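You operate a simulated robot arm through the tools that you are given. There is no shell and no other tool.

You are at the controls of a simulated robot arm. One attempt, no reset.

Task
Send pumps 57, 95 and 72 into the packing lane in that order.
Fine: park 29 and 65 in sidings; slide the carriers, never lift one; the sixth pump stays where it is.
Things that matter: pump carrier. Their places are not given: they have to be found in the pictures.

Only the result counts: the job must be done as asked and must still hold three seconds after the hand-in. Knocking over, shifting, dropping, spilling or breaking anything else fails it.

Robot
A 6-joint arm with a two-finger gripper, fixed in place. Base frame: the origin is at the foot of the arm, x ahead of it, y to its left, z up; the work surface is at about z = 0.8. Units: m, rad, N and s.
Its first joint turns from -2.897 to 2.897 rad. Payload 2.45 kg.
Tool frame: the origin (TCP) lies between the finger pads and is the grasp point; the fingertips stand 0.02 m ahead of it; z points along the fingers, y is the line along which they close. The gripper opens to 0.14 m. The gripper's body begins 0.168 m behind the TCP.
Orientation is that of the tool frame in the base frame, as a unit quaternion [w, x, y, z]. With the fingers straight down and closing along the base's y, the tool's x points along the base's -x, its y along +y and its z along -z.

Tools
- The arm moves only by the tool play_rows. Its argument "series" is one flat list of numbers, 7 for each row, row after row: the gripper command, from -1 (shut) to 1 (fully open), values between in proportion, then the shift along the tool's x, y, z in units of 25 mm (1.0 is 25 mm), then the turn, a rotation vector about the tool's x, y, z in units of 6 degrees (1.0 is 6 degrees). In form: [hand, tx, ty, tz, ax, ay, az, hand, tx, ty, tz, ax, ay, az, ...]. A call has 1 to 20 rows; each row shifts and turns the commanded pose from where the row before left it, along the tool's axes as they then stand. A call with a number of a shift or a turn outside -1 to 1 is refused whole. A row lasts 0.2 s, in which the tool goes at most 0.05 m and 0.15 rad; a call with a longer step from one row to the next is refused whole, and so is a gripper value outside its range. Where a pose cannot be reached the arm comes as near as it can. A force on the tool above 90 N (or 10 N above the force at the start of the call, whichever is more), or a blocked arm, ends the call early, and 0.2 s more pass. The fingers move at their own pace (about 0.045 m/s each) and stop on an object; they squeeze with about 35 N. The grip force told is the motor's: it shows also when the fingers shut on nothing. Time passes only in rows, and 0.2 s behind the last, so rows that do not move let the fingers close. It gives the time, the measured TCP pose, the force on the tool (base axes), the opening and the grip force at its end, in the units of the frame above (readings bear some noise), with the torque about the TCP (base axes, N m) and any sound that the robot's microphone picked up.
- Cameras (640 x 400 px; columns grow to the right, rows downward): "scene" is fixed at [0.2187, -0.6504, 1.6564]; the picture's right is [0.64, -0.77, 0.00], its down [-0.49, -0.41, -0.77] and it looks along [0.59, 0.49, -0.64] (base axes); focal length 323 px, centre (320, 200). "wrist" rides on the gripper at [0.078, 0.011, -0.209] in the tool frame; the picture's right is [-0.14, 0.99, 0.00], its down [-0.92, -0.13, -0.37] and it looks along [-0.37, -0.05, 0.93] (tool axes); focal length 280 px, centre (320, 200).
- get_image(camera): a new picture of that camera. It takes no simulated time.
- measure_at(camera, pixels): for up to 12 pixels [column, row] of the newest picture of that camera ("zoom" is the newest enlarged one), the place [x, y, z] in the base frame of the surface seen there, good to about 0.002 m. It takes no simulated time.
- enlarge(camera, box): a new picture of the part [left, top, right, bottom] of that camera's present view, enlarged. It takes no simulated time.
- sign_off(): hands the job in; it is judged then, once.

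Unless the task says otherwise, let go and move clear before handing in.

The tools are called after ">>>" as a command line: name --argument value ..., lists and objects as JSON in quotes. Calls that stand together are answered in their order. play_rows: Moves the arm, as the interface text tells. Its arguments: {"type":"object","properties":{"series":{"type":"array","items":{"type":"number"}}},"required":["series"]} The other tools are called the same way: get_image (camera) takes a picture; measure_at (camera, pixels) gives the place of the surface under pixels of a picture; enlarge (camera, box) takes an enlarged picture of a part of a camera's view; sign_off () hands the job in.

At the start:

```text
time: 0.0
eef_pos: [0.6598, -0.0094, 1.1534]
tcp_rot: [0.0, 0.0, 1.0, 0.001]
force: [0.1, -0.5, 0.8]
torque: [0.0, 0.03, 0.01]
grip_width: 0.1399
grip_force: 0.2
```

scene: 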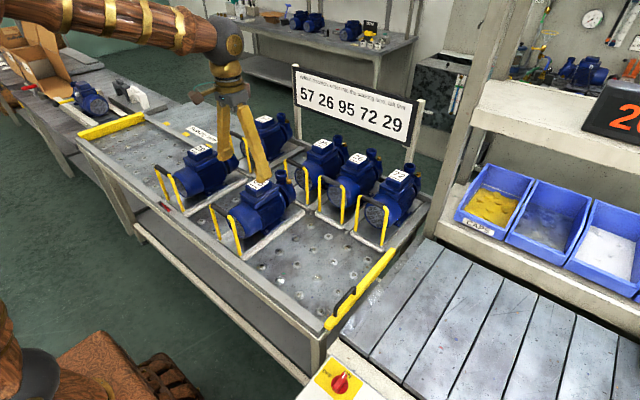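
wrist: 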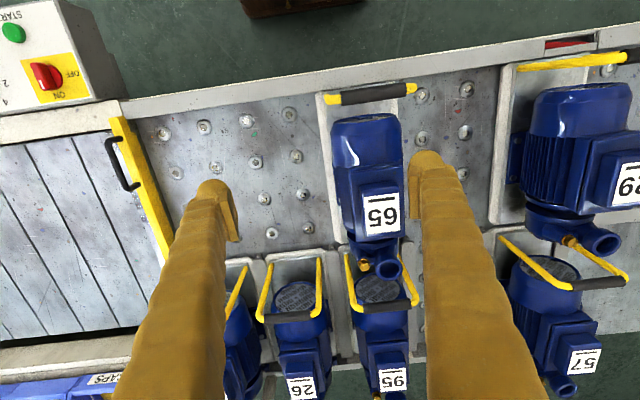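

The scene picture shows a ball table with six pump carriers and a sign around (355,105), with a yellow gate at (360,290) towards a roller lane. I'll enlarge the key areas before planning.

>>> enlarge --camera "scene" --box '[280, 50, 440, 150]'

>>> enlarge --camera "scene" --box '[140, 100, 440, 290]'

>>> enlarge --camera "scene" --box '[300, 200, 640, 400]'

>>> enlarge --camera "scene" --box '[0, 50, 240, 220]'

>>> enlarge --camera "wrist" --box '[0, 0, 320, 400]'

>>> enlarge --camera "wrist" --box '[320, 0, 640, 400]'

```text
4.00 times, centred on (360, 100) of scene
```

zoom: 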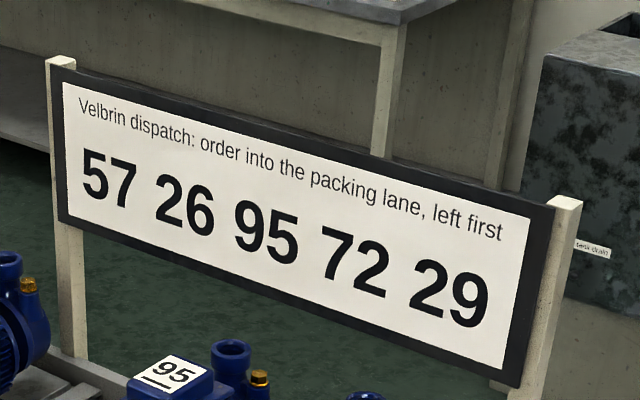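

```text
2.11 times, centred on (290, 195) of scene
```

zoom: 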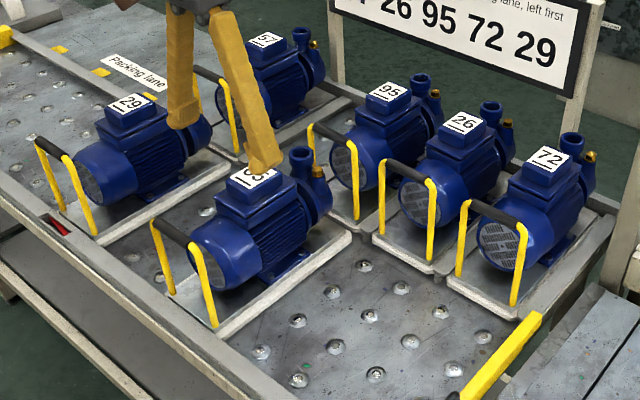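

```text
1.88 times, centred on (470, 300) of scene
```

zoom: 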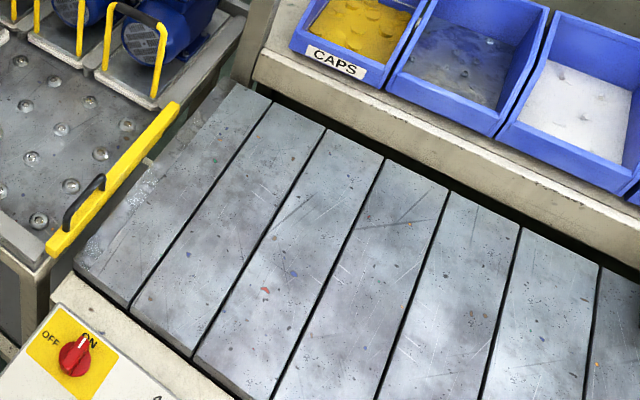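

```text
2.35 times, centred on (120, 135) of scene
```

zoom: 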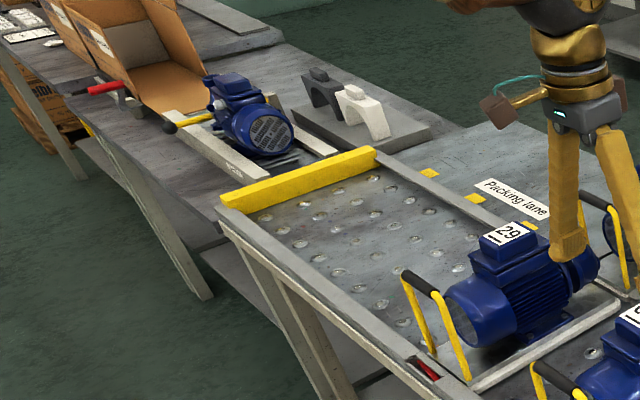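

```text
1.00 times, centred on (160, 200) of wrist (not enlarged: the box is as wide or as high as the picture)
```

zoom: 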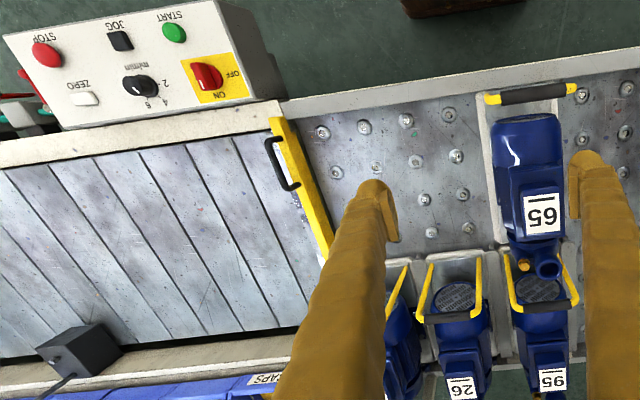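

```text
1.00 times, centred on (480, 200) of wrist (not enlarged: the box is as wide or as high as the picture)
```

zoom: 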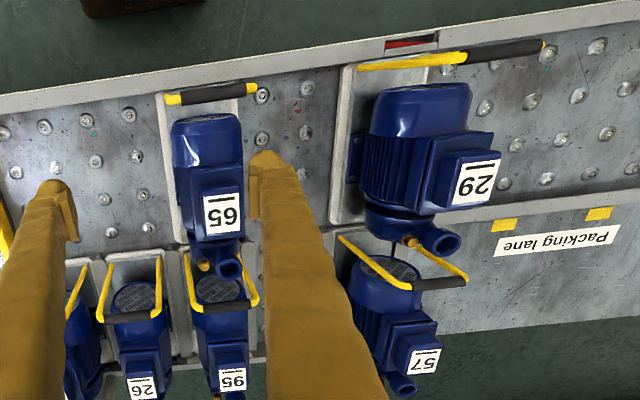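

The sign reads 57 26 95 72 29, but the job asks only for 57, 95, 72, with 26 staying put. The "Packing lane" label is at (200,130), beside the left part of the ball table. I'll measure the main landmarks.

>>> get_image --camera "scene"

>>> measure_at --camera "scene" --pixels '[[80, 135], [142, 117], [200, 130], [165, 207], [232, 178], [140, 232], [317, 333], [330, 322], [390, 252], [115, 155], [260, 165], [300, 290]]'

>>> measure_at --camera "scene" --pixels '[[162, 173], [218, 210], [240, 258], [295, 208], [330, 180], [375, 203], [410, 158], [430, 200], [386, 248], [356, 230], [316, 210], [280, 225]]'

>>> measure_at --camera "wrist" --pixels '[[370, 94], [630, 50], [600, 283], [390, 307], [292, 316], [240, 280], [130, 160], [140, 110], [420, 285], [500, 225], [240, 262], [320, 95]]'

```text
taken
```

scene: 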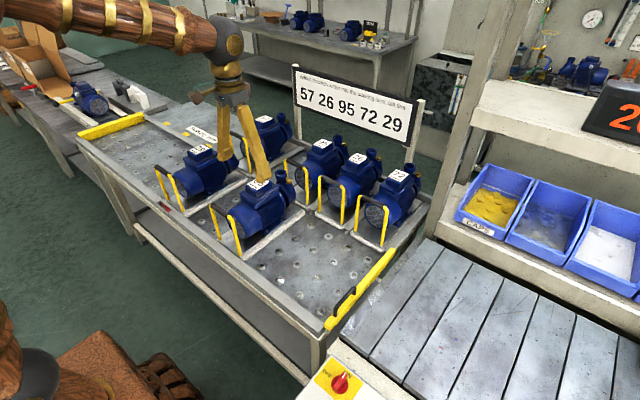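

```text
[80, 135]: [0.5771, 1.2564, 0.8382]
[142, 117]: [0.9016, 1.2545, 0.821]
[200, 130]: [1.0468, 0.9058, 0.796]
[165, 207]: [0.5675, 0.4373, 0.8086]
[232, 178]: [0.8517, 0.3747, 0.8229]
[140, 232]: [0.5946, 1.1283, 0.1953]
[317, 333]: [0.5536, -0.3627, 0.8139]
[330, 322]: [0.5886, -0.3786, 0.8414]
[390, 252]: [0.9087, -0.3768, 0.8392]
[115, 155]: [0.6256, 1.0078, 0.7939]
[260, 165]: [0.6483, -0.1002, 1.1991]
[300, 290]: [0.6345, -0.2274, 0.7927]
```

```text
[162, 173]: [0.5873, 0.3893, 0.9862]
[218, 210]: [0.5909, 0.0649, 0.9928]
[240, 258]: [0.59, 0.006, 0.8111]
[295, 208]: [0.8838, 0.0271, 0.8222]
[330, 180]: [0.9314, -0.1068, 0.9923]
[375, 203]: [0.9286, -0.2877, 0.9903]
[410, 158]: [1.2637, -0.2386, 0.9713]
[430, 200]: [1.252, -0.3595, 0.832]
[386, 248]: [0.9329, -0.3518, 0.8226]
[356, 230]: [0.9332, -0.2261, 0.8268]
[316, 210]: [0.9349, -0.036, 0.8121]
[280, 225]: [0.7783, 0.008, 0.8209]
```

```text
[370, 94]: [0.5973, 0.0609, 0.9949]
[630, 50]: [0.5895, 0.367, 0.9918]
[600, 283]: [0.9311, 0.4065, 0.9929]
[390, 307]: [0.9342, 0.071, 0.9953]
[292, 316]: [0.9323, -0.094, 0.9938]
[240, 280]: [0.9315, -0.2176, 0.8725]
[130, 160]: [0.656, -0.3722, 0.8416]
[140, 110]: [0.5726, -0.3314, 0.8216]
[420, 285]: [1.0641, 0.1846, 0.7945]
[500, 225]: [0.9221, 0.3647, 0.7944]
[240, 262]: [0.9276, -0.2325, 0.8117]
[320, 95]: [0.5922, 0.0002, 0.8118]
```

The main line runs along y at x≈0.57–0.9, with sidings on the far side at y≈-0.28, -0.10, 0.07 and 0.41, and what looks like an empty one near y≈0.24 (wrist (420,285)). I'll zoom in on the details: the red mark at (165,207), carrier 29, and the lane mouth.

>>> enlarge --camera "scene" --box '[140, 170, 220, 220]'

>>> enlarge --camera "scene" --box '[70, 100, 230, 200]'

>>> enlarge --camera "wrist" --box '[480, 20, 640, 120]'

>>> enlarge --camera "wrist" --box '[300, 70, 460, 170]'

>>> enlarge --camera "wrist" --box '[400, 200, 640, 350]'

>>> enlarge --camera "scene" --box '[300, 130, 440, 260]'

```text
8.00 times, centred on (180, 195) of scene
```

zoom: 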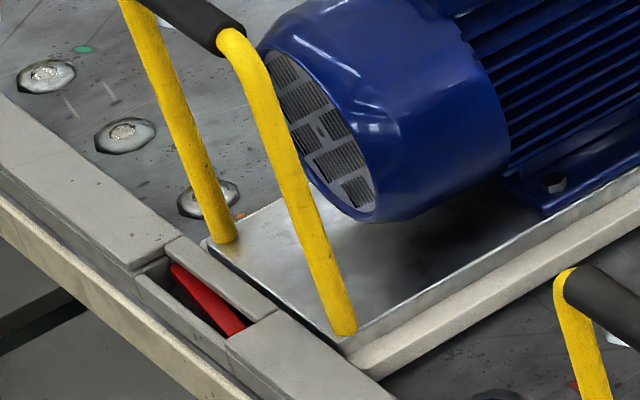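

```text
4.00 times, centred on (150, 150) of scene
```

zoom: 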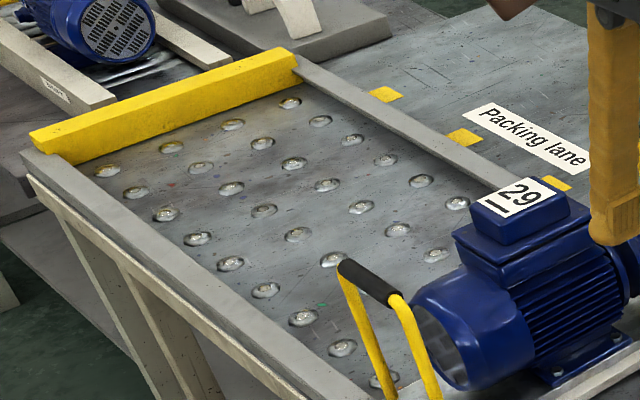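

```text
4.00 times, centred on (560, 70) of wrist
```

zoom: 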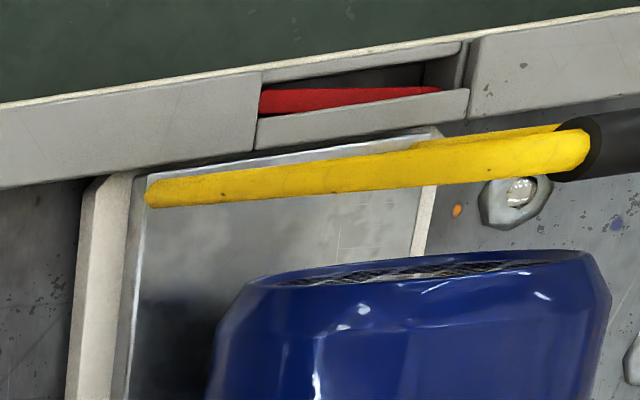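

```text
4.00 times, centred on (380, 120) of wrist
```

zoom: 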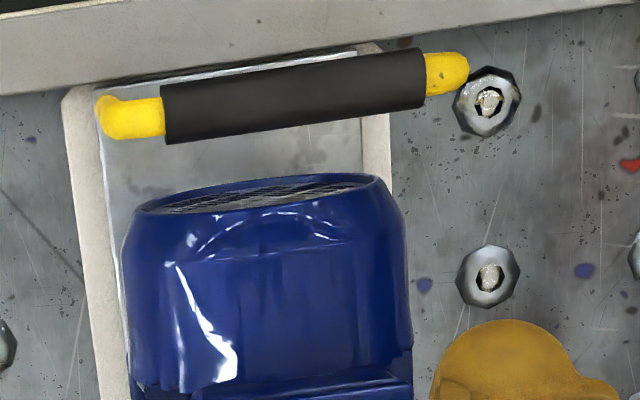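

```text
2.67 times, centred on (520, 275) of wrist
```

zoom: 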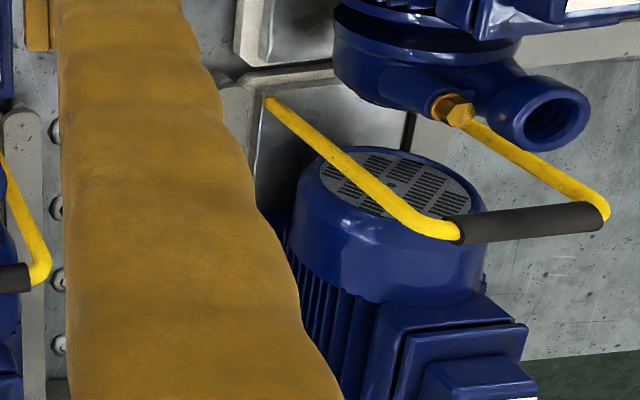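

```text
3.08 times, centred on (370, 195) of scene
```

zoom: 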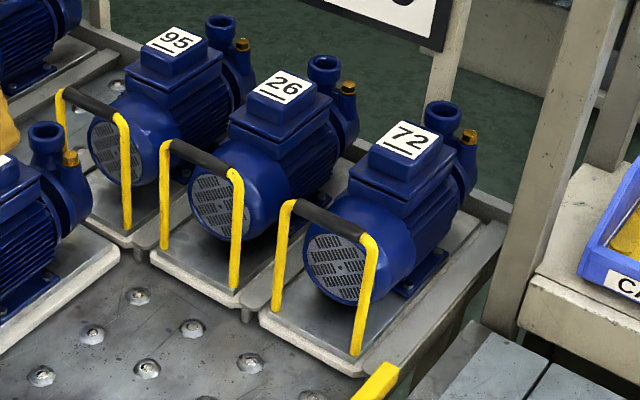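

A red tongue sits in the near rail (scene (168,203)), which looks like a one-way pawl beside carrier 29's end. I'll measure it together with carrier 29's corners.

>>> get_image --camera "wrist"

>>> measure_at --camera "wrist" --pixels '[[546, 46], [588, 42], [545, 55], [596, 47], [506, 65], [586, 52], [500, 125], [492, 215], [518, 70], [625, 57], [540, 225], [555, 235]]'

>>> measure_at --camera "wrist" --pixels '[[318, 97], [394, 84], [335, 240], [330, 99], [410, 89], [350, 110], [370, 125], [380, 210], [385, 265], [330, 245], [408, 240], [395, 155]]'

>>> measure_at --camera "scene" --pixels '[[165, 203], [172, 211], [158, 200], [204, 218], [184, 214], [167, 201], [250, 184], [240, 186], [157, 168], [170, 177], [182, 212], [200, 195]]'

```text
taken
```

wrist: 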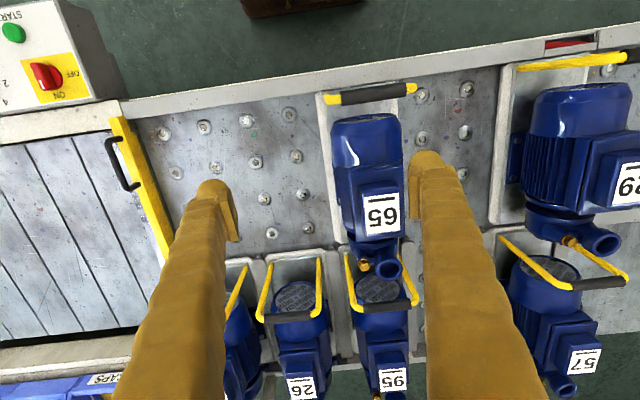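

```text
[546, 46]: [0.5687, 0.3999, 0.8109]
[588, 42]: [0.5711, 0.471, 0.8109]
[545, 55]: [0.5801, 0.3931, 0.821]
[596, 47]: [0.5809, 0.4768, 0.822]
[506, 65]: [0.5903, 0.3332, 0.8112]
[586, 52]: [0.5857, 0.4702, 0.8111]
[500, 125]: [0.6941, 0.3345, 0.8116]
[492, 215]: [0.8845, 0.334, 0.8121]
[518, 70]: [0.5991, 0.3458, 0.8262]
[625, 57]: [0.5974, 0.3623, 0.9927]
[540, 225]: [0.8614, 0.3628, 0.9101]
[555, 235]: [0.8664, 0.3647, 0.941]
```

```text
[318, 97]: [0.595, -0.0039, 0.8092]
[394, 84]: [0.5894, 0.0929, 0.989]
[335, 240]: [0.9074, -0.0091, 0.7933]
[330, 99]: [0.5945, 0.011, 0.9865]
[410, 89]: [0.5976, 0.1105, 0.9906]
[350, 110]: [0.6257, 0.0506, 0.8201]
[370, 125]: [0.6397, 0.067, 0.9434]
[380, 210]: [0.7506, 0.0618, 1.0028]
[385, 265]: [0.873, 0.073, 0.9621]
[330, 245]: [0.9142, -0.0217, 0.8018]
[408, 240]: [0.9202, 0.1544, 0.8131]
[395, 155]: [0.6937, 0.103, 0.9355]
```

```text
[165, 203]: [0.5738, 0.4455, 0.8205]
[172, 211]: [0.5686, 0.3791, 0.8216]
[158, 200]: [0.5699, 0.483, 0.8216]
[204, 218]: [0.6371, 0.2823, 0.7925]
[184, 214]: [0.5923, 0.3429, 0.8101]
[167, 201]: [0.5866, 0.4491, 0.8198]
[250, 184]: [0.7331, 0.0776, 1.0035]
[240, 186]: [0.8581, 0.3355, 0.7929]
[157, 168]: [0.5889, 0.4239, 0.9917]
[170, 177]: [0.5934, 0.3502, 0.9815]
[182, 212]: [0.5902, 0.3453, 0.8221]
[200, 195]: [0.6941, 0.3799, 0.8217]
```

The pawl spans y≈0.40–0.47 in the near rail, and carrier 29 sits at y≈0.333–0.47, so it has not passed it yet. I'll turn the tool -90° at this height, so the fingers close along x (across the handles) and the camera looks toward the lane.

>>> play_rows --series '[1, 0, 0, -1, 0, 0, -1, 1, 0, 0, -1, 0, 0, -1, 1, 0, 0, 0, 0, 0, -1, 1, 0, 0, 0, 0, 0, -1, 1, 0, 0, 0, 0, 0, -1, 1, 0, 0, 0, 0, 0, -1, 1, 0, 0, 0, 0, 0, -1, 1, 0, 0, 0, 0, 0, -1, 1, 0, 0, 0, 0, 0, -1, 1, 0, 0, 0, 0, 0, -1, 1, 0, 0, 0, 0, 0, -1, 1, 0, 0, 0, 0, 0, -1, 1, 0, 0, 0, 0, 0, -1, 1, 0, 0, 0, 0, 0, -1, 1, 0, 0, 0, 0, 0, -1]'

>>> get_image --camera "wrist"

>>> get_image --camera "scene"

```text
time: 3.2
eef_pos: [0.6602, -0.0102, 1.2028]
tcp_rot: [0.001, 0.708, -0.707, 0.0]
force: [-0.4, -0.2, 0.0]
torque: [0.0, 0.0, -0.03]
grip_width: 0.14
grip_force: 0.1
```

```text
taken
```

wrist: 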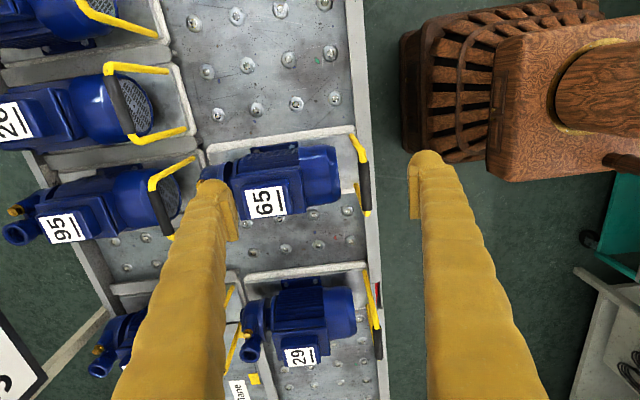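

```text
taken
```

scene: 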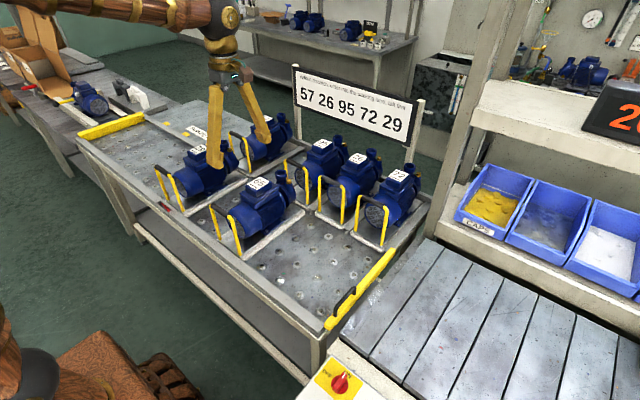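

The turn worked and the empty siding shows at wrist (135,265), between 95 and 57. I'll measure its dividers, the carriers and the handles in this view.

>>> enlarge --camera "wrist" --box '[60, 220, 260, 400]'

>>> enlarge --camera "wrist" --box '[220, 240, 400, 400]'

>>> enlarge --camera "wrist" --box '[0, 50, 220, 250]'

>>> measure_at --camera "wrist" --pixels '[[208, 148], [347, 133], [247, 276], [363, 265], [366, 190], [366, 145], [368, 300], [377, 335], [378, 290], [150, 150], [155, 200], [128, 120]]'

>>> measure_at --camera "wrist" --pixels '[[115, 290], [100, 230], [180, 282], [235, 275], [255, 380], [228, 310], [245, 345], [190, 155], [60, 155], [130, 145], [170, 240], [215, 280]]'

```text
2.22 times, centred on (160, 310) of wrist
```

zoom: 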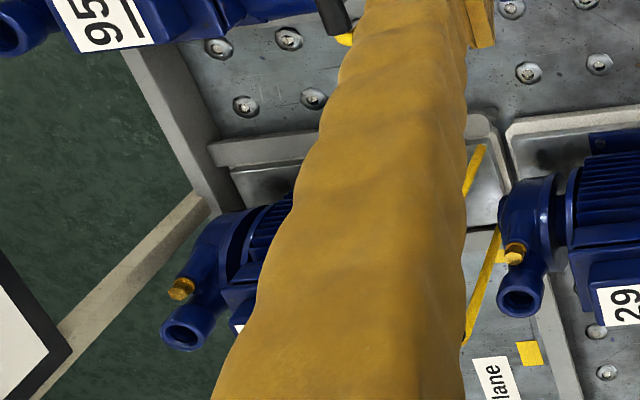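

```text
2.50 times, centred on (310, 320) of wrist
```

zoom: 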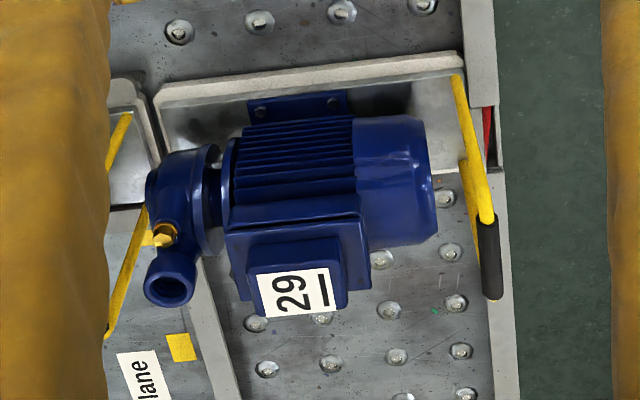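

```text
2.00 times, centred on (110, 150) of wrist
```

zoom: 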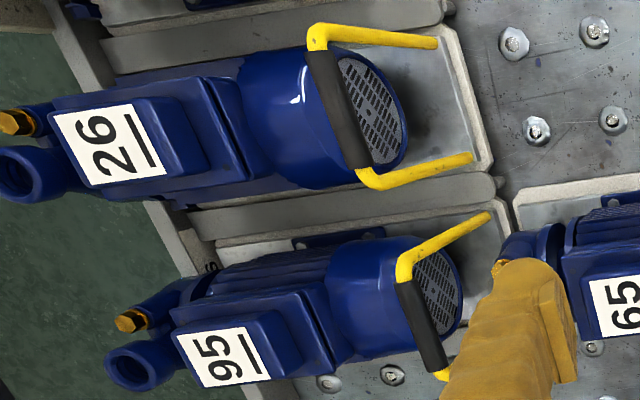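

```text
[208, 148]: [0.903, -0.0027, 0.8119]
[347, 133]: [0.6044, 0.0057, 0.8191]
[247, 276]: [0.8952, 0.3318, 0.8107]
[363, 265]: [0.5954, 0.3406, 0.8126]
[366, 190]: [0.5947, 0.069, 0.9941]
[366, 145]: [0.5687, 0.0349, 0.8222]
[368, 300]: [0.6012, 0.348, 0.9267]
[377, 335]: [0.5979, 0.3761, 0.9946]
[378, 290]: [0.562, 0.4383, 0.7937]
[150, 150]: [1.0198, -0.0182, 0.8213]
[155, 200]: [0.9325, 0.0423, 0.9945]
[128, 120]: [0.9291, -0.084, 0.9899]
```

```text
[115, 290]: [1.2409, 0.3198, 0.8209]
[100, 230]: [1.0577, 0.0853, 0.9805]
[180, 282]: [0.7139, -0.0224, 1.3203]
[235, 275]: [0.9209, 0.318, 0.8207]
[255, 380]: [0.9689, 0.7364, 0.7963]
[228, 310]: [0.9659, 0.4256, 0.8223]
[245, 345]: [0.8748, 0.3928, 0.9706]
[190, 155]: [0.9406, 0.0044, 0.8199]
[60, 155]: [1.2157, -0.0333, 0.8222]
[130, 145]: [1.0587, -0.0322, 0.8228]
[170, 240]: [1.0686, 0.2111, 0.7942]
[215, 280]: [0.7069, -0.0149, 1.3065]
```

Dividers lie at y≈-0.02, 0.15 and 0.32, so the siding centres are about y=-0.275, -0.105, 0.065, 0.235 (empty) and 0.405. I'll move to y≈0.19 with the fingers half closed for a clearer look at carrier 29, 57 and the pawl.

>>> play_rows --series '[-0.1, -1, 0, 0, 0, 0, 0, -0.1, -1, 0, 0, 0, 0, 0, -0.1, -1, 0, 0, 0, 0, 0, -0.1, -1, 0, 0, 0, 0, 0, -0.1, -1, 0, 0, 0, 0, 0, -0.1, -1, 0, 0, 0, 0, 0, -0.1, -1, 0, 0, 0, 0, 0, -0.1, -1, 0, 0, 0, 0, 0, -0.1, 0, 0, 0, 0, 0, 0]'

>>> get_image --camera "wrist"

>>> get_image --camera "scene"

```text
time: 5.2
eef_pos: [0.6586, 0.1893, 1.202]
tcp_rot: [0.001, 0.707, -0.707, 0.0]
force: [-1.3, 0.1, 1.0]
torque: [0.0, -0.01, 0.02]
grip_width: 0.0628
grip_force: 0.0
```

```text
taken
```

wrist: 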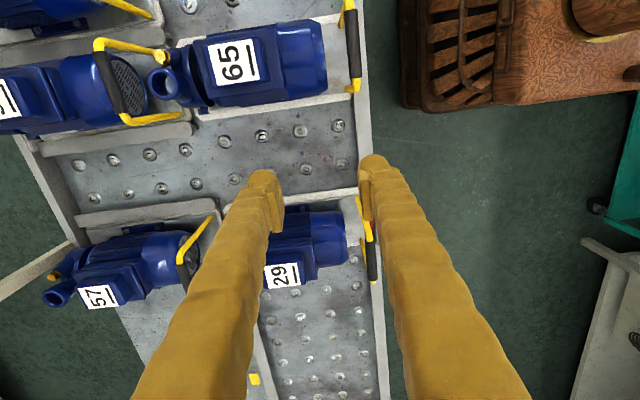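

```text
taken
```

scene: 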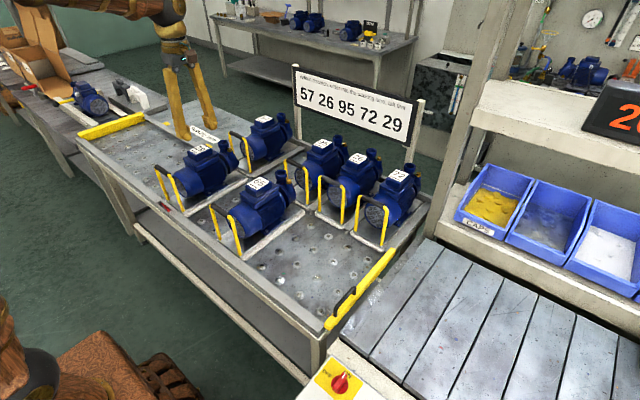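

>>> enlarge --camera "wrist" --box '[40, 100, 240, 225]'

>>> enlarge --camera "wrist" --box '[330, 170, 410, 220]'

>>> enlarge --camera "scene" --box '[190, 100, 320, 240]'

>>> measure_at --camera "wrist" --pixels '[[190, 130], [190, 137], [190, 122], [190, 202], [190, 212], [210, 200], [48, 150], [80, 215], [190, 260], [182, 250], [350, 50], [376, 265]]'

>>> measure_at --camera "wrist" --pixels '[[340, 192], [340, 197], [340, 90], [340, 95], [358, 60], [368, 235], [110, 140], [110, 210], [250, 130], [230, 110], [200, 118], [100, 75]]'

```text
3.20 times, centred on (140, 162) of wrist
```

zoom: 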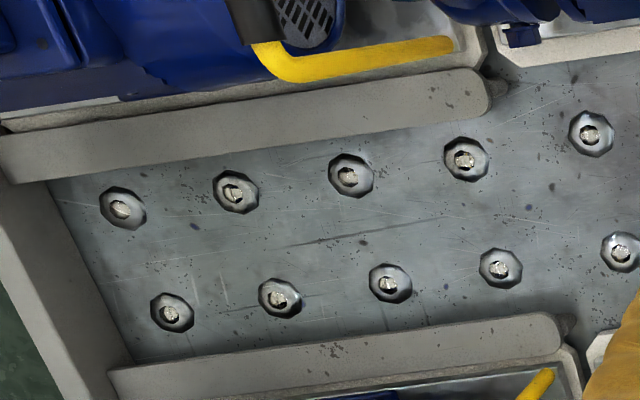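

```text
8.00 times, centred on (370, 195) of wrist
```

zoom: 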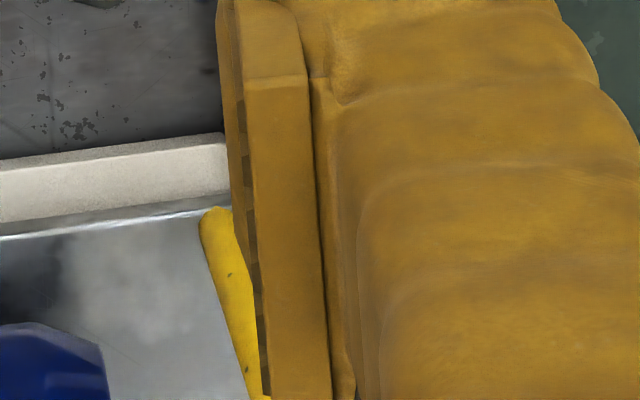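

```text
2.86 times, centred on (255, 170) of scene
```

zoom: 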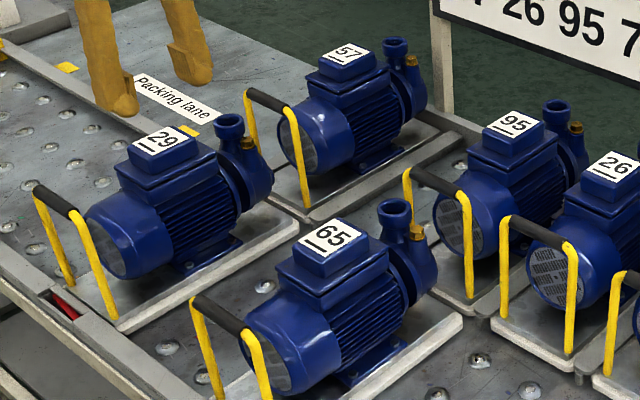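

```text
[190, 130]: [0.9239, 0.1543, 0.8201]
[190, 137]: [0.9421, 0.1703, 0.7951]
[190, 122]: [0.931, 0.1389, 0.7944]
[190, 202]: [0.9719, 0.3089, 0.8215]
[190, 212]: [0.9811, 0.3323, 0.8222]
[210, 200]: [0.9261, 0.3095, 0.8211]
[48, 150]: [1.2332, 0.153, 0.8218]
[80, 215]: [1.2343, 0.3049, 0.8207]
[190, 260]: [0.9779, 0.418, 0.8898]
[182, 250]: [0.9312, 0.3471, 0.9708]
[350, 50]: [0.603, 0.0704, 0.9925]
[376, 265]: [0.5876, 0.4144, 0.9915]
```

```text
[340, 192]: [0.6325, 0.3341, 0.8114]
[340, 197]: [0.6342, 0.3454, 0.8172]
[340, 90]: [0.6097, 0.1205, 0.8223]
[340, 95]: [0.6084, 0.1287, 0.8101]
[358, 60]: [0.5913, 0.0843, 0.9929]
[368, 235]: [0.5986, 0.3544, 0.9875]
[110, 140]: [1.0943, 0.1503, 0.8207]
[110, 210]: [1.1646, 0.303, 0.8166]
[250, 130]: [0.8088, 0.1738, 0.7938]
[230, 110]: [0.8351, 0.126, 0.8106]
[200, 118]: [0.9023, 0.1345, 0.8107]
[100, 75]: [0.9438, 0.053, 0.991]
```

The empty siding shows clearly at wrist (140,165). I'll measure the divider edges more finely in the zoomed picture.

>>> enlarge --camera "wrist" --box '[40, 100, 240, 225]'

>>> measure_at --camera "zoom" --pixels '[[480, 80], [480, 110], [487, 95], [300, 105], [300, 140], [540, 322], [540, 345], [555, 325], [350, 340], [350, 368], [510, 85], [100, 130]]'

>>> measure_at --camera "zoom" --pixels '[[110, 155], [130, 370], [60, 300], [20, 200], [590, 130], [465, 160], [500, 268], [620, 250], [470, 60], [490, 70], [600, 50], [635, 45]]'

```text
3.20 times, centred on (140, 162) of wrist
```

zoom: 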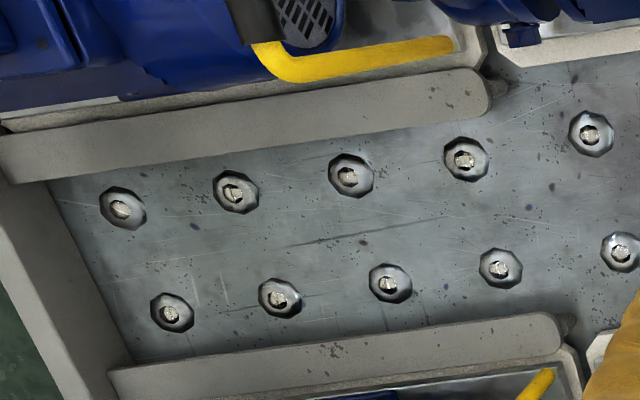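

```text
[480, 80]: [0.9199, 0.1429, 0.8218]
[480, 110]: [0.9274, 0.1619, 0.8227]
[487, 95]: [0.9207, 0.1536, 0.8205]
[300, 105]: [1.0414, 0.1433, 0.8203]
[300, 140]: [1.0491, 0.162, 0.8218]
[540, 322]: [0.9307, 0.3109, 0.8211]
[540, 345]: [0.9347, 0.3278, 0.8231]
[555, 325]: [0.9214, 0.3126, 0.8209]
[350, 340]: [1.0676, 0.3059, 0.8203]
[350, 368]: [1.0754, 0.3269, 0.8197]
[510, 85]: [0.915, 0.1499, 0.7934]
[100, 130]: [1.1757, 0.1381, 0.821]
```

```text
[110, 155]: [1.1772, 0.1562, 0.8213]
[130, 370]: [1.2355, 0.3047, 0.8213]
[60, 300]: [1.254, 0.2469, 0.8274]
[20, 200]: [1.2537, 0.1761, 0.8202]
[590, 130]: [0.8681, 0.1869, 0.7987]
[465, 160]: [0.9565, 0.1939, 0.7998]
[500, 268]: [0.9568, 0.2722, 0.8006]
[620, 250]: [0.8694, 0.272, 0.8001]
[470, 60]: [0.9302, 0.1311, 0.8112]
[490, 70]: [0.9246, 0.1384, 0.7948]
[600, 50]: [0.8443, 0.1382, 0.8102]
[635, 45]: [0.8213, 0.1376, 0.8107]
```

The empty siding spans y=0.163–0.308 (145 mm) and the carriers are about 140 mm wide, so alignment has to be good. I'll move above carrier 29's handle (bar near x≈0.595, y≈0.40, top z≈0.992) to refine its position.

>>> play_rows --series '[-0.1, -0.95, 0.283, 0, 0, 0, 0, -0.1, -0.95, 0.283, 0, 0, 0, 0, -0.1, -0.95, 0.283, 0, 0, 0, 0, -0.1, -0.95, 0.283, 0, 0, 0, 0, -0.1, -0.95, 0.283, 0, 0, 0, 0, -0.1, -0.95, 0.283, 0, 0, 0, 0, -0.1, -0.95, 0.283, 0, 0, 0, 0, -0.1, -0.95, 0.283, 0, 0, 0, 0, -0.1, -0.95, 0.283, 0, 0, 0, 0, -0.1, 0, 0, 1, 0, 0, 0, -0.1, 0, 0, 1, 0, 0, 0, -0.1, 0, 0, 1, 0, 0, 0, -0.1, 0, 0, 1, 0, 0, 0, -0.1, 0, 0, 0, 0, 0, 0]'

>>> get_image --camera "wrist"

>>> get_image --camera "scene"

```text
time: 8.2
eef_pos: [0.5954, 0.4036, 1.1026]
tcp_rot: [0.0, 0.707, -0.707, 0.0]
force: [0.5, -0.6, -1.0]
torque: [0.06, 0.05, 0.01]
grip_width: 0.0629
grip_force: 0.1
```

```text
taken
```

wrist: 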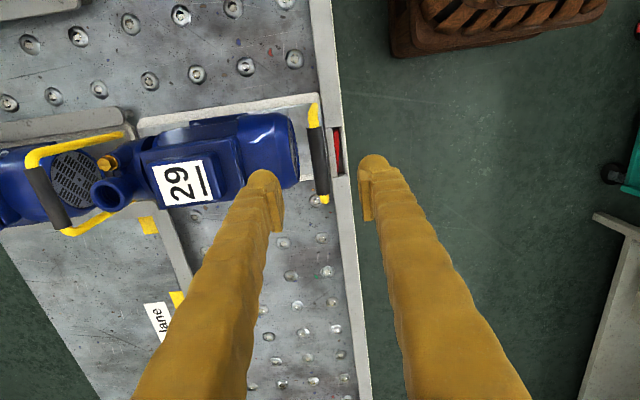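

```text
taken
```

scene: 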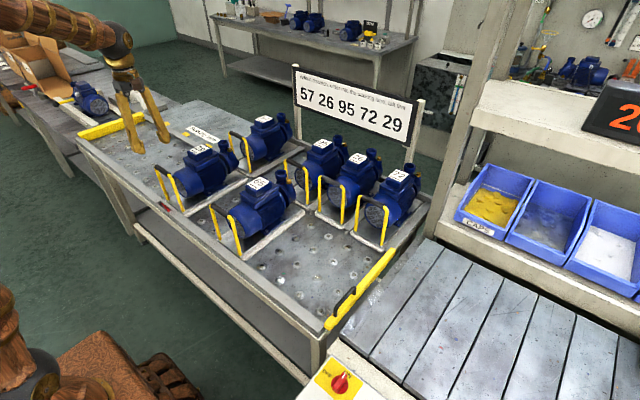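

The gripper is over 29's handle; the bar runs from (314,105) to (324,200). I'll zoom in to locate the bar ends and the pawl at (338,150).

>>> enlarge --camera "wrist" --box '[270, 80, 370, 220]'

>>> measure_at --camera "zoom" --pixels '[[320, 130], [300, 155], [345, 155], [325, 250], [340, 325], [362, 320], [355, 348], [310, 200], [350, 200], [330, 160], [345, 335], [310, 90]]'

>>> measure_at --camera "wrist" --pixels '[[318, 150], [324, 199], [314, 110], [336, 140], [338, 165], [332, 130], [180, 240], [188, 280], [165, 225], [45, 185], [70, 215], [130, 118]]'

```text
2.86 times, centred on (320, 150) of wrist
```

zoom: 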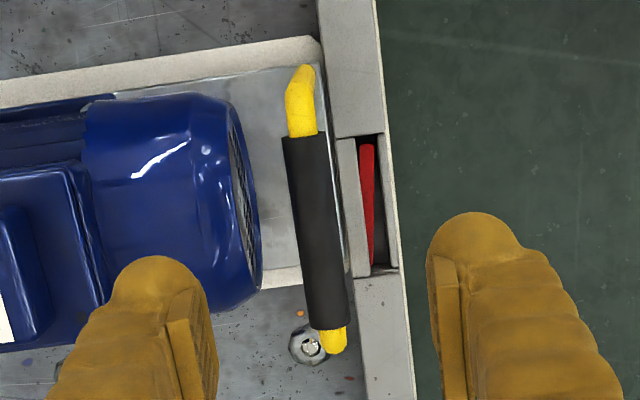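

```text
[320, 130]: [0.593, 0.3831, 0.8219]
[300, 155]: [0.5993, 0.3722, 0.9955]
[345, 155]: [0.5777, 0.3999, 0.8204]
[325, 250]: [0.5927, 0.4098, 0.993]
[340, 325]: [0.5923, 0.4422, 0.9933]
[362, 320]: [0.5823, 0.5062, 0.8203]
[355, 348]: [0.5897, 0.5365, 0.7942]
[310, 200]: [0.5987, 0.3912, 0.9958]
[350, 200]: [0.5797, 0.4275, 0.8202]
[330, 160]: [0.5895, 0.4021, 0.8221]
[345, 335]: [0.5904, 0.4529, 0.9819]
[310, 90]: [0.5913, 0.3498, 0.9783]
```

```text
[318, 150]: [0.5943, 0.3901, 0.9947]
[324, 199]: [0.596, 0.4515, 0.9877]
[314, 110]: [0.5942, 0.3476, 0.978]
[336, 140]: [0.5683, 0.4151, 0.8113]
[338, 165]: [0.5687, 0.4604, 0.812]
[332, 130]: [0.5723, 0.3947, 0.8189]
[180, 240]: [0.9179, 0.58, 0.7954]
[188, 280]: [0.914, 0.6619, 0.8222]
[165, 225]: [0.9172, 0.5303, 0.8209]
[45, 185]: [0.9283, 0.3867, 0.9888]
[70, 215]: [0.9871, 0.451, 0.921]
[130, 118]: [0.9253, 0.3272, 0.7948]
```

29's bar is centred at about (0.594, 0.401), top z 0.994, and the pawl lies at y 0.395–0.48. I'll descend with the fingers astride the bar.

>>> play_rows --series '[-0.1, 0.1, 0.056, 0.9, 0, 0, 0, -0.1, 0, 0, 0.9, 0, 0, 0, -0.1, 0, 0, 0.9, 0, 0, 0, -0.1, 0, 0, 0.9, 0, 0, 0, -0.1, 0, 0, 0.6, 0, 0, 0, -0.1, 0, 0, 0.5, 0, 0, 0, -0.1, 0, 0, 0, 0, 0, 0]'

>>> get_image --camera "wrist"

>>> enlarge --camera "scene" --box '[110, 110, 270, 220]'

```text
time: 9.8
eef_pos: [0.5943, 0.4014, 0.9847]
tcp_rot: [0.0, 0.707, -0.707, -0.001]
force: [0.0, 0.1, 0.1]
torque: [0.0, 0.01, 0.0]
grip_width: 0.063
grip_force: 0.0
```

```text
taken
```

wrist: 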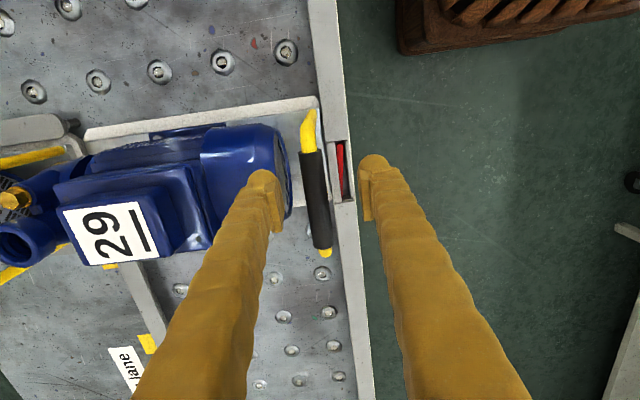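

```text
3.64 times, centred on (190, 165) of scene
```

zoom: 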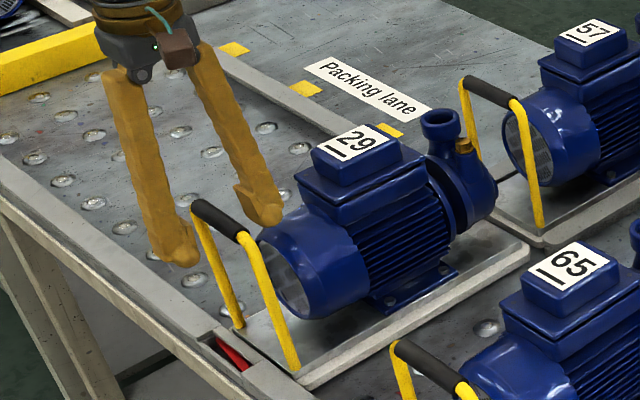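

The fingers stand astride the bar, which sits near image column 318 between tips at (265,180) and (372,165). I'll close on the bar now.

>>> play_rows --series '[-1, 0, 0, 0, 0, 0, 0, -1, 0, 0, 0, 0, 0, 0, -1, 0, 0, 0, 0, 0, 0, -1, 0, 0, 0, 0, 0, 0, -1, 0, 0, 0, 0, 0, 0]'

>>> get_image --camera "wrist"

```text
time: 11.0
eef_pos: [0.5951, 0.4008, 0.9842]
tcp_rot: [0.001, -0.707, 0.707, 0.0]
force: [18.6, -1.7, -0.1]
torque: [0.03, 0.01, 0.04]
grip_width: 0.0133
grip_force: 34.8
```

```text
taken
```

wrist: 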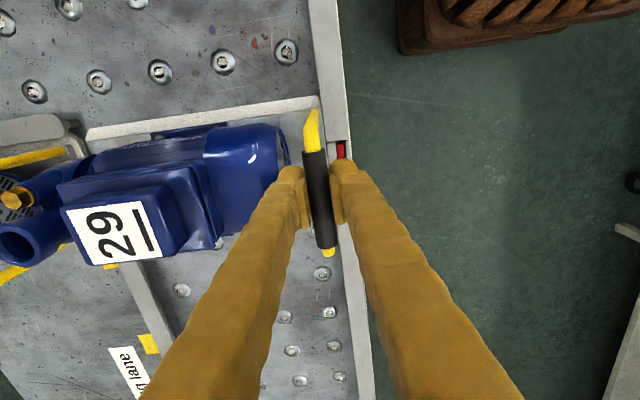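

The bar is gripped (34.8 N), with an 18.6 N x-force, so the carrier resists a slight pull. I'll ease 6 mm toward +x to relieve it and stay off the near rail, then check.

>>> play_rows --series '[-1, 0, -0.12, 0, 0, 0, 0, -1, 0, -0.12, 0, 0, 0, 0, -1, 0, 0, 0, 0, 0, 0, -1, 0, 0, 0, 0, 0, 0]'

>>> get_image --camera "wrist"

>>> measure_at --camera "wrist" --pixels '[[200, 113], [200, 117], [280, 103], [317, 97], [318, 115], [325, 250], [332, 130], [180, 265], [170, 280], [120, 130], [95, 135], [327, 200]]'

```text
time: 12.0
eef_pos: [0.6002, 0.4017, 0.9848]
tcp_rot: [0.0, 0.707, -0.707, 0.001]
force: [0.0, -1.6, -0.1]
torque: [0.39, 0.01, -0.05]
grip_width: 0.0135
grip_force: 34.3
```

```text
taken
```

wrist: 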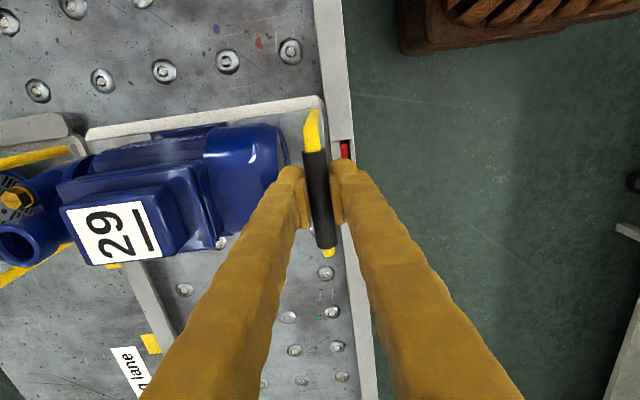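

```text
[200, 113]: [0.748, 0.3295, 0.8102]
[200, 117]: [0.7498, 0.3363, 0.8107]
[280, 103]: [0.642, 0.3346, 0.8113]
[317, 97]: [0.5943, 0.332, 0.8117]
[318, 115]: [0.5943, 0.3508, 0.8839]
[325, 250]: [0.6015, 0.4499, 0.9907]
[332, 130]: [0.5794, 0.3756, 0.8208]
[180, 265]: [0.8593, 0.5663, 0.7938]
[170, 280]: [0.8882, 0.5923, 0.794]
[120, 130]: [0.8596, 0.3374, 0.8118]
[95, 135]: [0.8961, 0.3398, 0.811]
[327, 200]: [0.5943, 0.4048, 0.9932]
```

The carrier follows freely (x-force 0) and its front edge is at x≈0.594. I'll slide it toward -y in small steps, about 0.14 m, to near y=0.26.

>>> play_rows --series '[-1, 0.2, 0, 0, 0, 0, 0, -1, 0.4, 0, 0, 0, 0, 0, -1, 0.4, 0, 0, 0, 0, 0, -1, 0.4, 0, 0, 0, 0, 0, -1, 0.4, 0, 0, 0, 0, 0, -1, 0.2, 0, 0, 0, 0, 0, -1, 0, 0, 0, 0, 0, 0]'

>>> get_image --camera "wrist"

>>> get_image --camera "scene"

```text
time: 13.6
eef_pos: [0.6026, 0.3526, 0.9837]
tcp_rot: [0.0, -0.707, 0.708, 0.0]
force: [-0.4, 0.6, 0.5]
torque: [-0.27, -0.02, 0.08]
grip_width: 0.0133
grip_force: 35.0
```

```text
taken
```

wrist: 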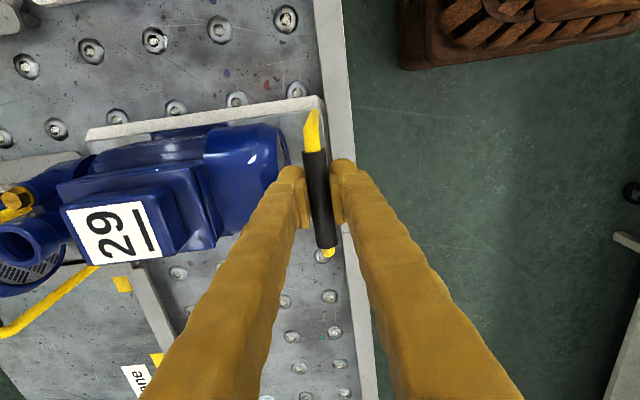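

```text
taken
```

scene: 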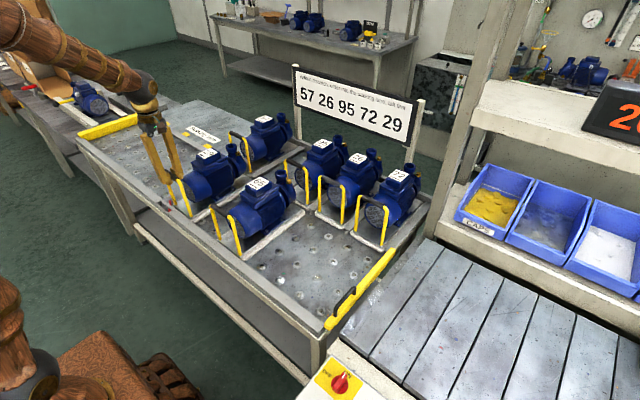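

29 follows rigidly with negligible force. I'll continue to y≈0.237.

>>> play_rows --series '[-1, 0.2, 0, 0, 0, 0, 0, -1, 0.4, 0, 0, 0, 0, 0, -1, 0.5, 0, 0, 0, 0, 0, -1, 0.5, 0, 0, 0, 0, 0, -1, 0.5, 0, 0, 0, 0, 0, -1, 0.5, 0, 0, 0, 0, 0, -1, 0.5, 0, 0, 0, 0, 0, -1, 0.5, 0, 0, 0, 0, 0, -1, 0.5, 0, 0, 0, 0, 0, -1, 0.3, 0, 0, 0, 0, 0, -1, 0.2, 0, 0, 0, 0, 0, -1, 0, 0, 0, 0, 0, 0]'

>>> get_image --camera "wrist"

>>> get_image --camera "scene"

```text
time: 16.2
eef_pos: [0.6012, 0.2368, 0.9854]
tcp_rot: [0.0, -0.707, 0.707, 0.0]
force: [-0.4, 0.3, -0.1]
torque: [-0.07, 0.01, 0.07]
grip_width: 0.0135
grip_force: 35.2
```

```text
taken
```

wrist: 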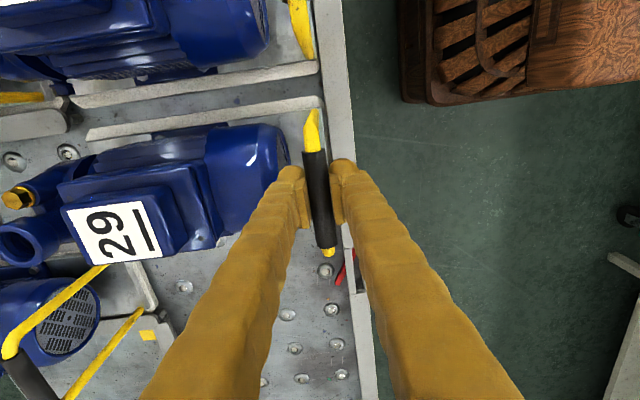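

```text
taken
```

scene: 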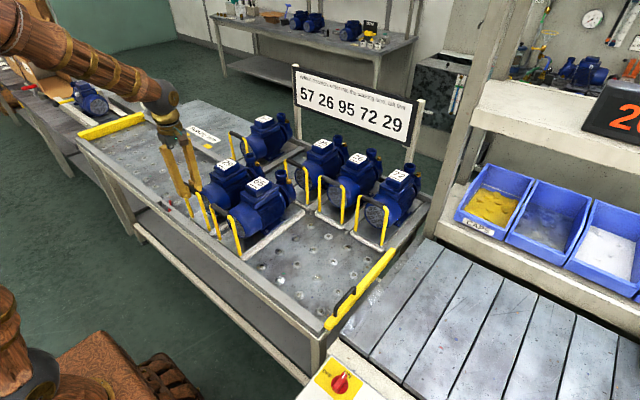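

The red pawl has sprung out into the main line at wrist (340,270), now that carrier 29 has left it. I'll zoom on the pawl and measure carrier 29's edges and the dividers.

>>> enlarge --camera "wrist" --box '[300, 230, 380, 330]'

>>> measure_at --camera "wrist" --pixels '[[337, 282], [345, 265], [335, 250], [318, 101], [250, 112], [250, 108], [200, 113], [130, 124], [88, 131], [90, 141], [70, 130], [64, 110]]'

>>> enlarge --camera "wrist" --box '[0, 60, 200, 320]'

>>> enlarge --camera "scene" --box '[140, 120, 300, 260]'

```text
4.00 times, centred on (340, 280) of wrist
```

zoom: 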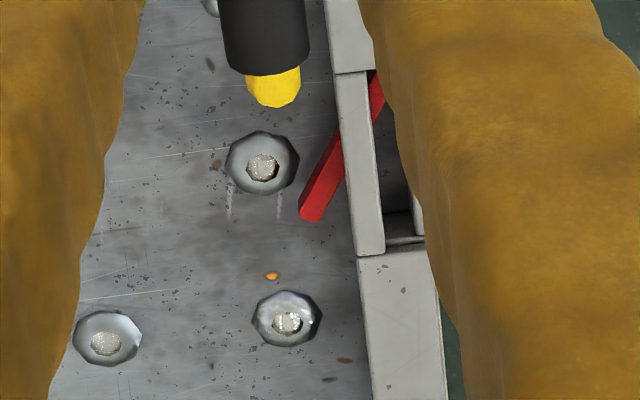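

```text
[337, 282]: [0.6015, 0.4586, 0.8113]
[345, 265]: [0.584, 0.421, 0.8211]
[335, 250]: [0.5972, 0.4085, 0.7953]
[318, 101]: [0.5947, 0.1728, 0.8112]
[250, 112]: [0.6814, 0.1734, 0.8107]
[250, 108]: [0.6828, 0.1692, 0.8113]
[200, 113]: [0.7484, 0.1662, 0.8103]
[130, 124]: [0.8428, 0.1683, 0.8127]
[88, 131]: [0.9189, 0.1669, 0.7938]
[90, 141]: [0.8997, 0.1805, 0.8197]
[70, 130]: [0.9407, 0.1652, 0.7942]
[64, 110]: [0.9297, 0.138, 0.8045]
```

```text
1.54 times, centred on (100, 190) of wrist
```

zoom: 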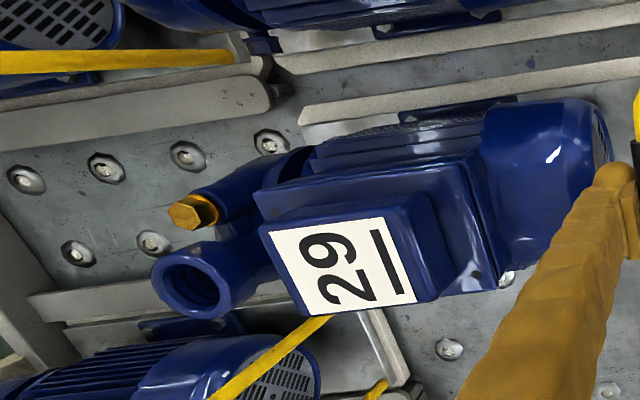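

```text
2.86 times, centred on (220, 190) of scene
```

zoom: 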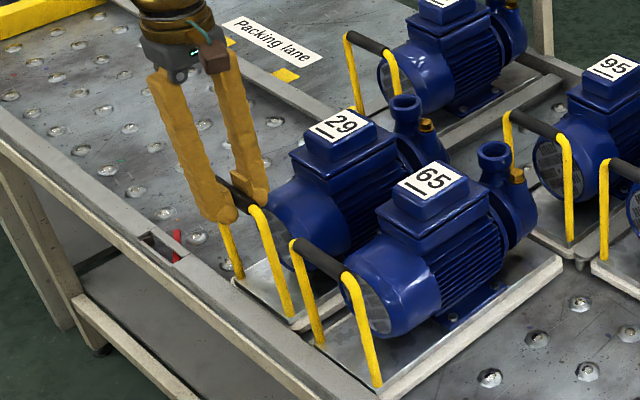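

The pawl pivots at y≈0.40 with its tip at (0.605, 0.465), so it lets carriers pass toward +y and blocks their return. Carrier 29's near edge is at y≈0.167, lined up with the siding (0.163–0.308), so I'll nudge 1 mm toward -y and start pushing it in +x.

>>> play_rows --series '[-1, 0.05, 0, 0, 0, 0, 0, -1, 0, -0.2, 0, 0, 0, 0, -1, 0, -0.3, 0, 0, 0, 0, -1, 0, -0.3, 0, 0, 0, 0, -1, 0, -0.3, 0, 0, 0, 0, -1, 0, -0.3, 0, 0, 0, 0, -1, 0, -0.3, 0, 0, 0, 0, -1, 0, -0.2, 0, 0, 0, 0, -1, 0, 0, 0, 0, 0, 0]'

>>> get_image --camera "wrist"

>>> measure_at --camera "wrist" --pixels '[[250, 110], [200, 113], [130, 124], [100, 128], [88, 131], [65, 130], [75, 140], [70, 120], [318, 101], [300, 103], [160, 118], [75, 150]]'

```text
time: 18.2
eef_pos: [0.6491, 0.2348, 0.986]
tcp_rot: [0.0, 0.707, -0.707, 0.0]
force: [0.7, 0.0, 0.3]
torque: [0.03, -0.04, 0.02]
grip_width: 0.0135
grip_force: 34.5
```

```text
taken
```

wrist: 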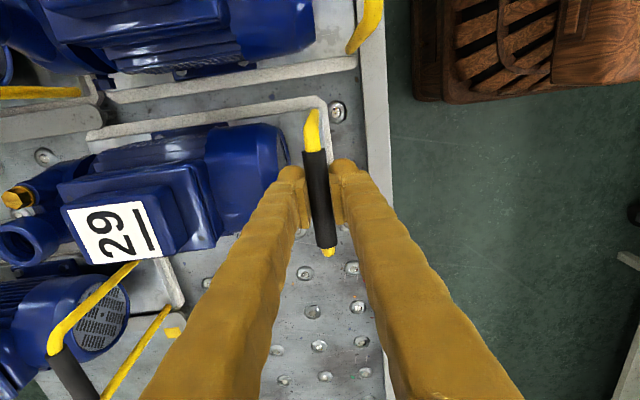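

```text
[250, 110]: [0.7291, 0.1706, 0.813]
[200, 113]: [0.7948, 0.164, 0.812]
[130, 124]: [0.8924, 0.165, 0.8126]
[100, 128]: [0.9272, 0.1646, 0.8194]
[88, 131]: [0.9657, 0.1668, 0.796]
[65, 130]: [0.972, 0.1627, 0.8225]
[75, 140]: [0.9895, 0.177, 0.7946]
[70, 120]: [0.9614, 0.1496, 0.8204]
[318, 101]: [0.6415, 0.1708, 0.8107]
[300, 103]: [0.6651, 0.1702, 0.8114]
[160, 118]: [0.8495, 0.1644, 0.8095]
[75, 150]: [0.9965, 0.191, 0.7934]
```

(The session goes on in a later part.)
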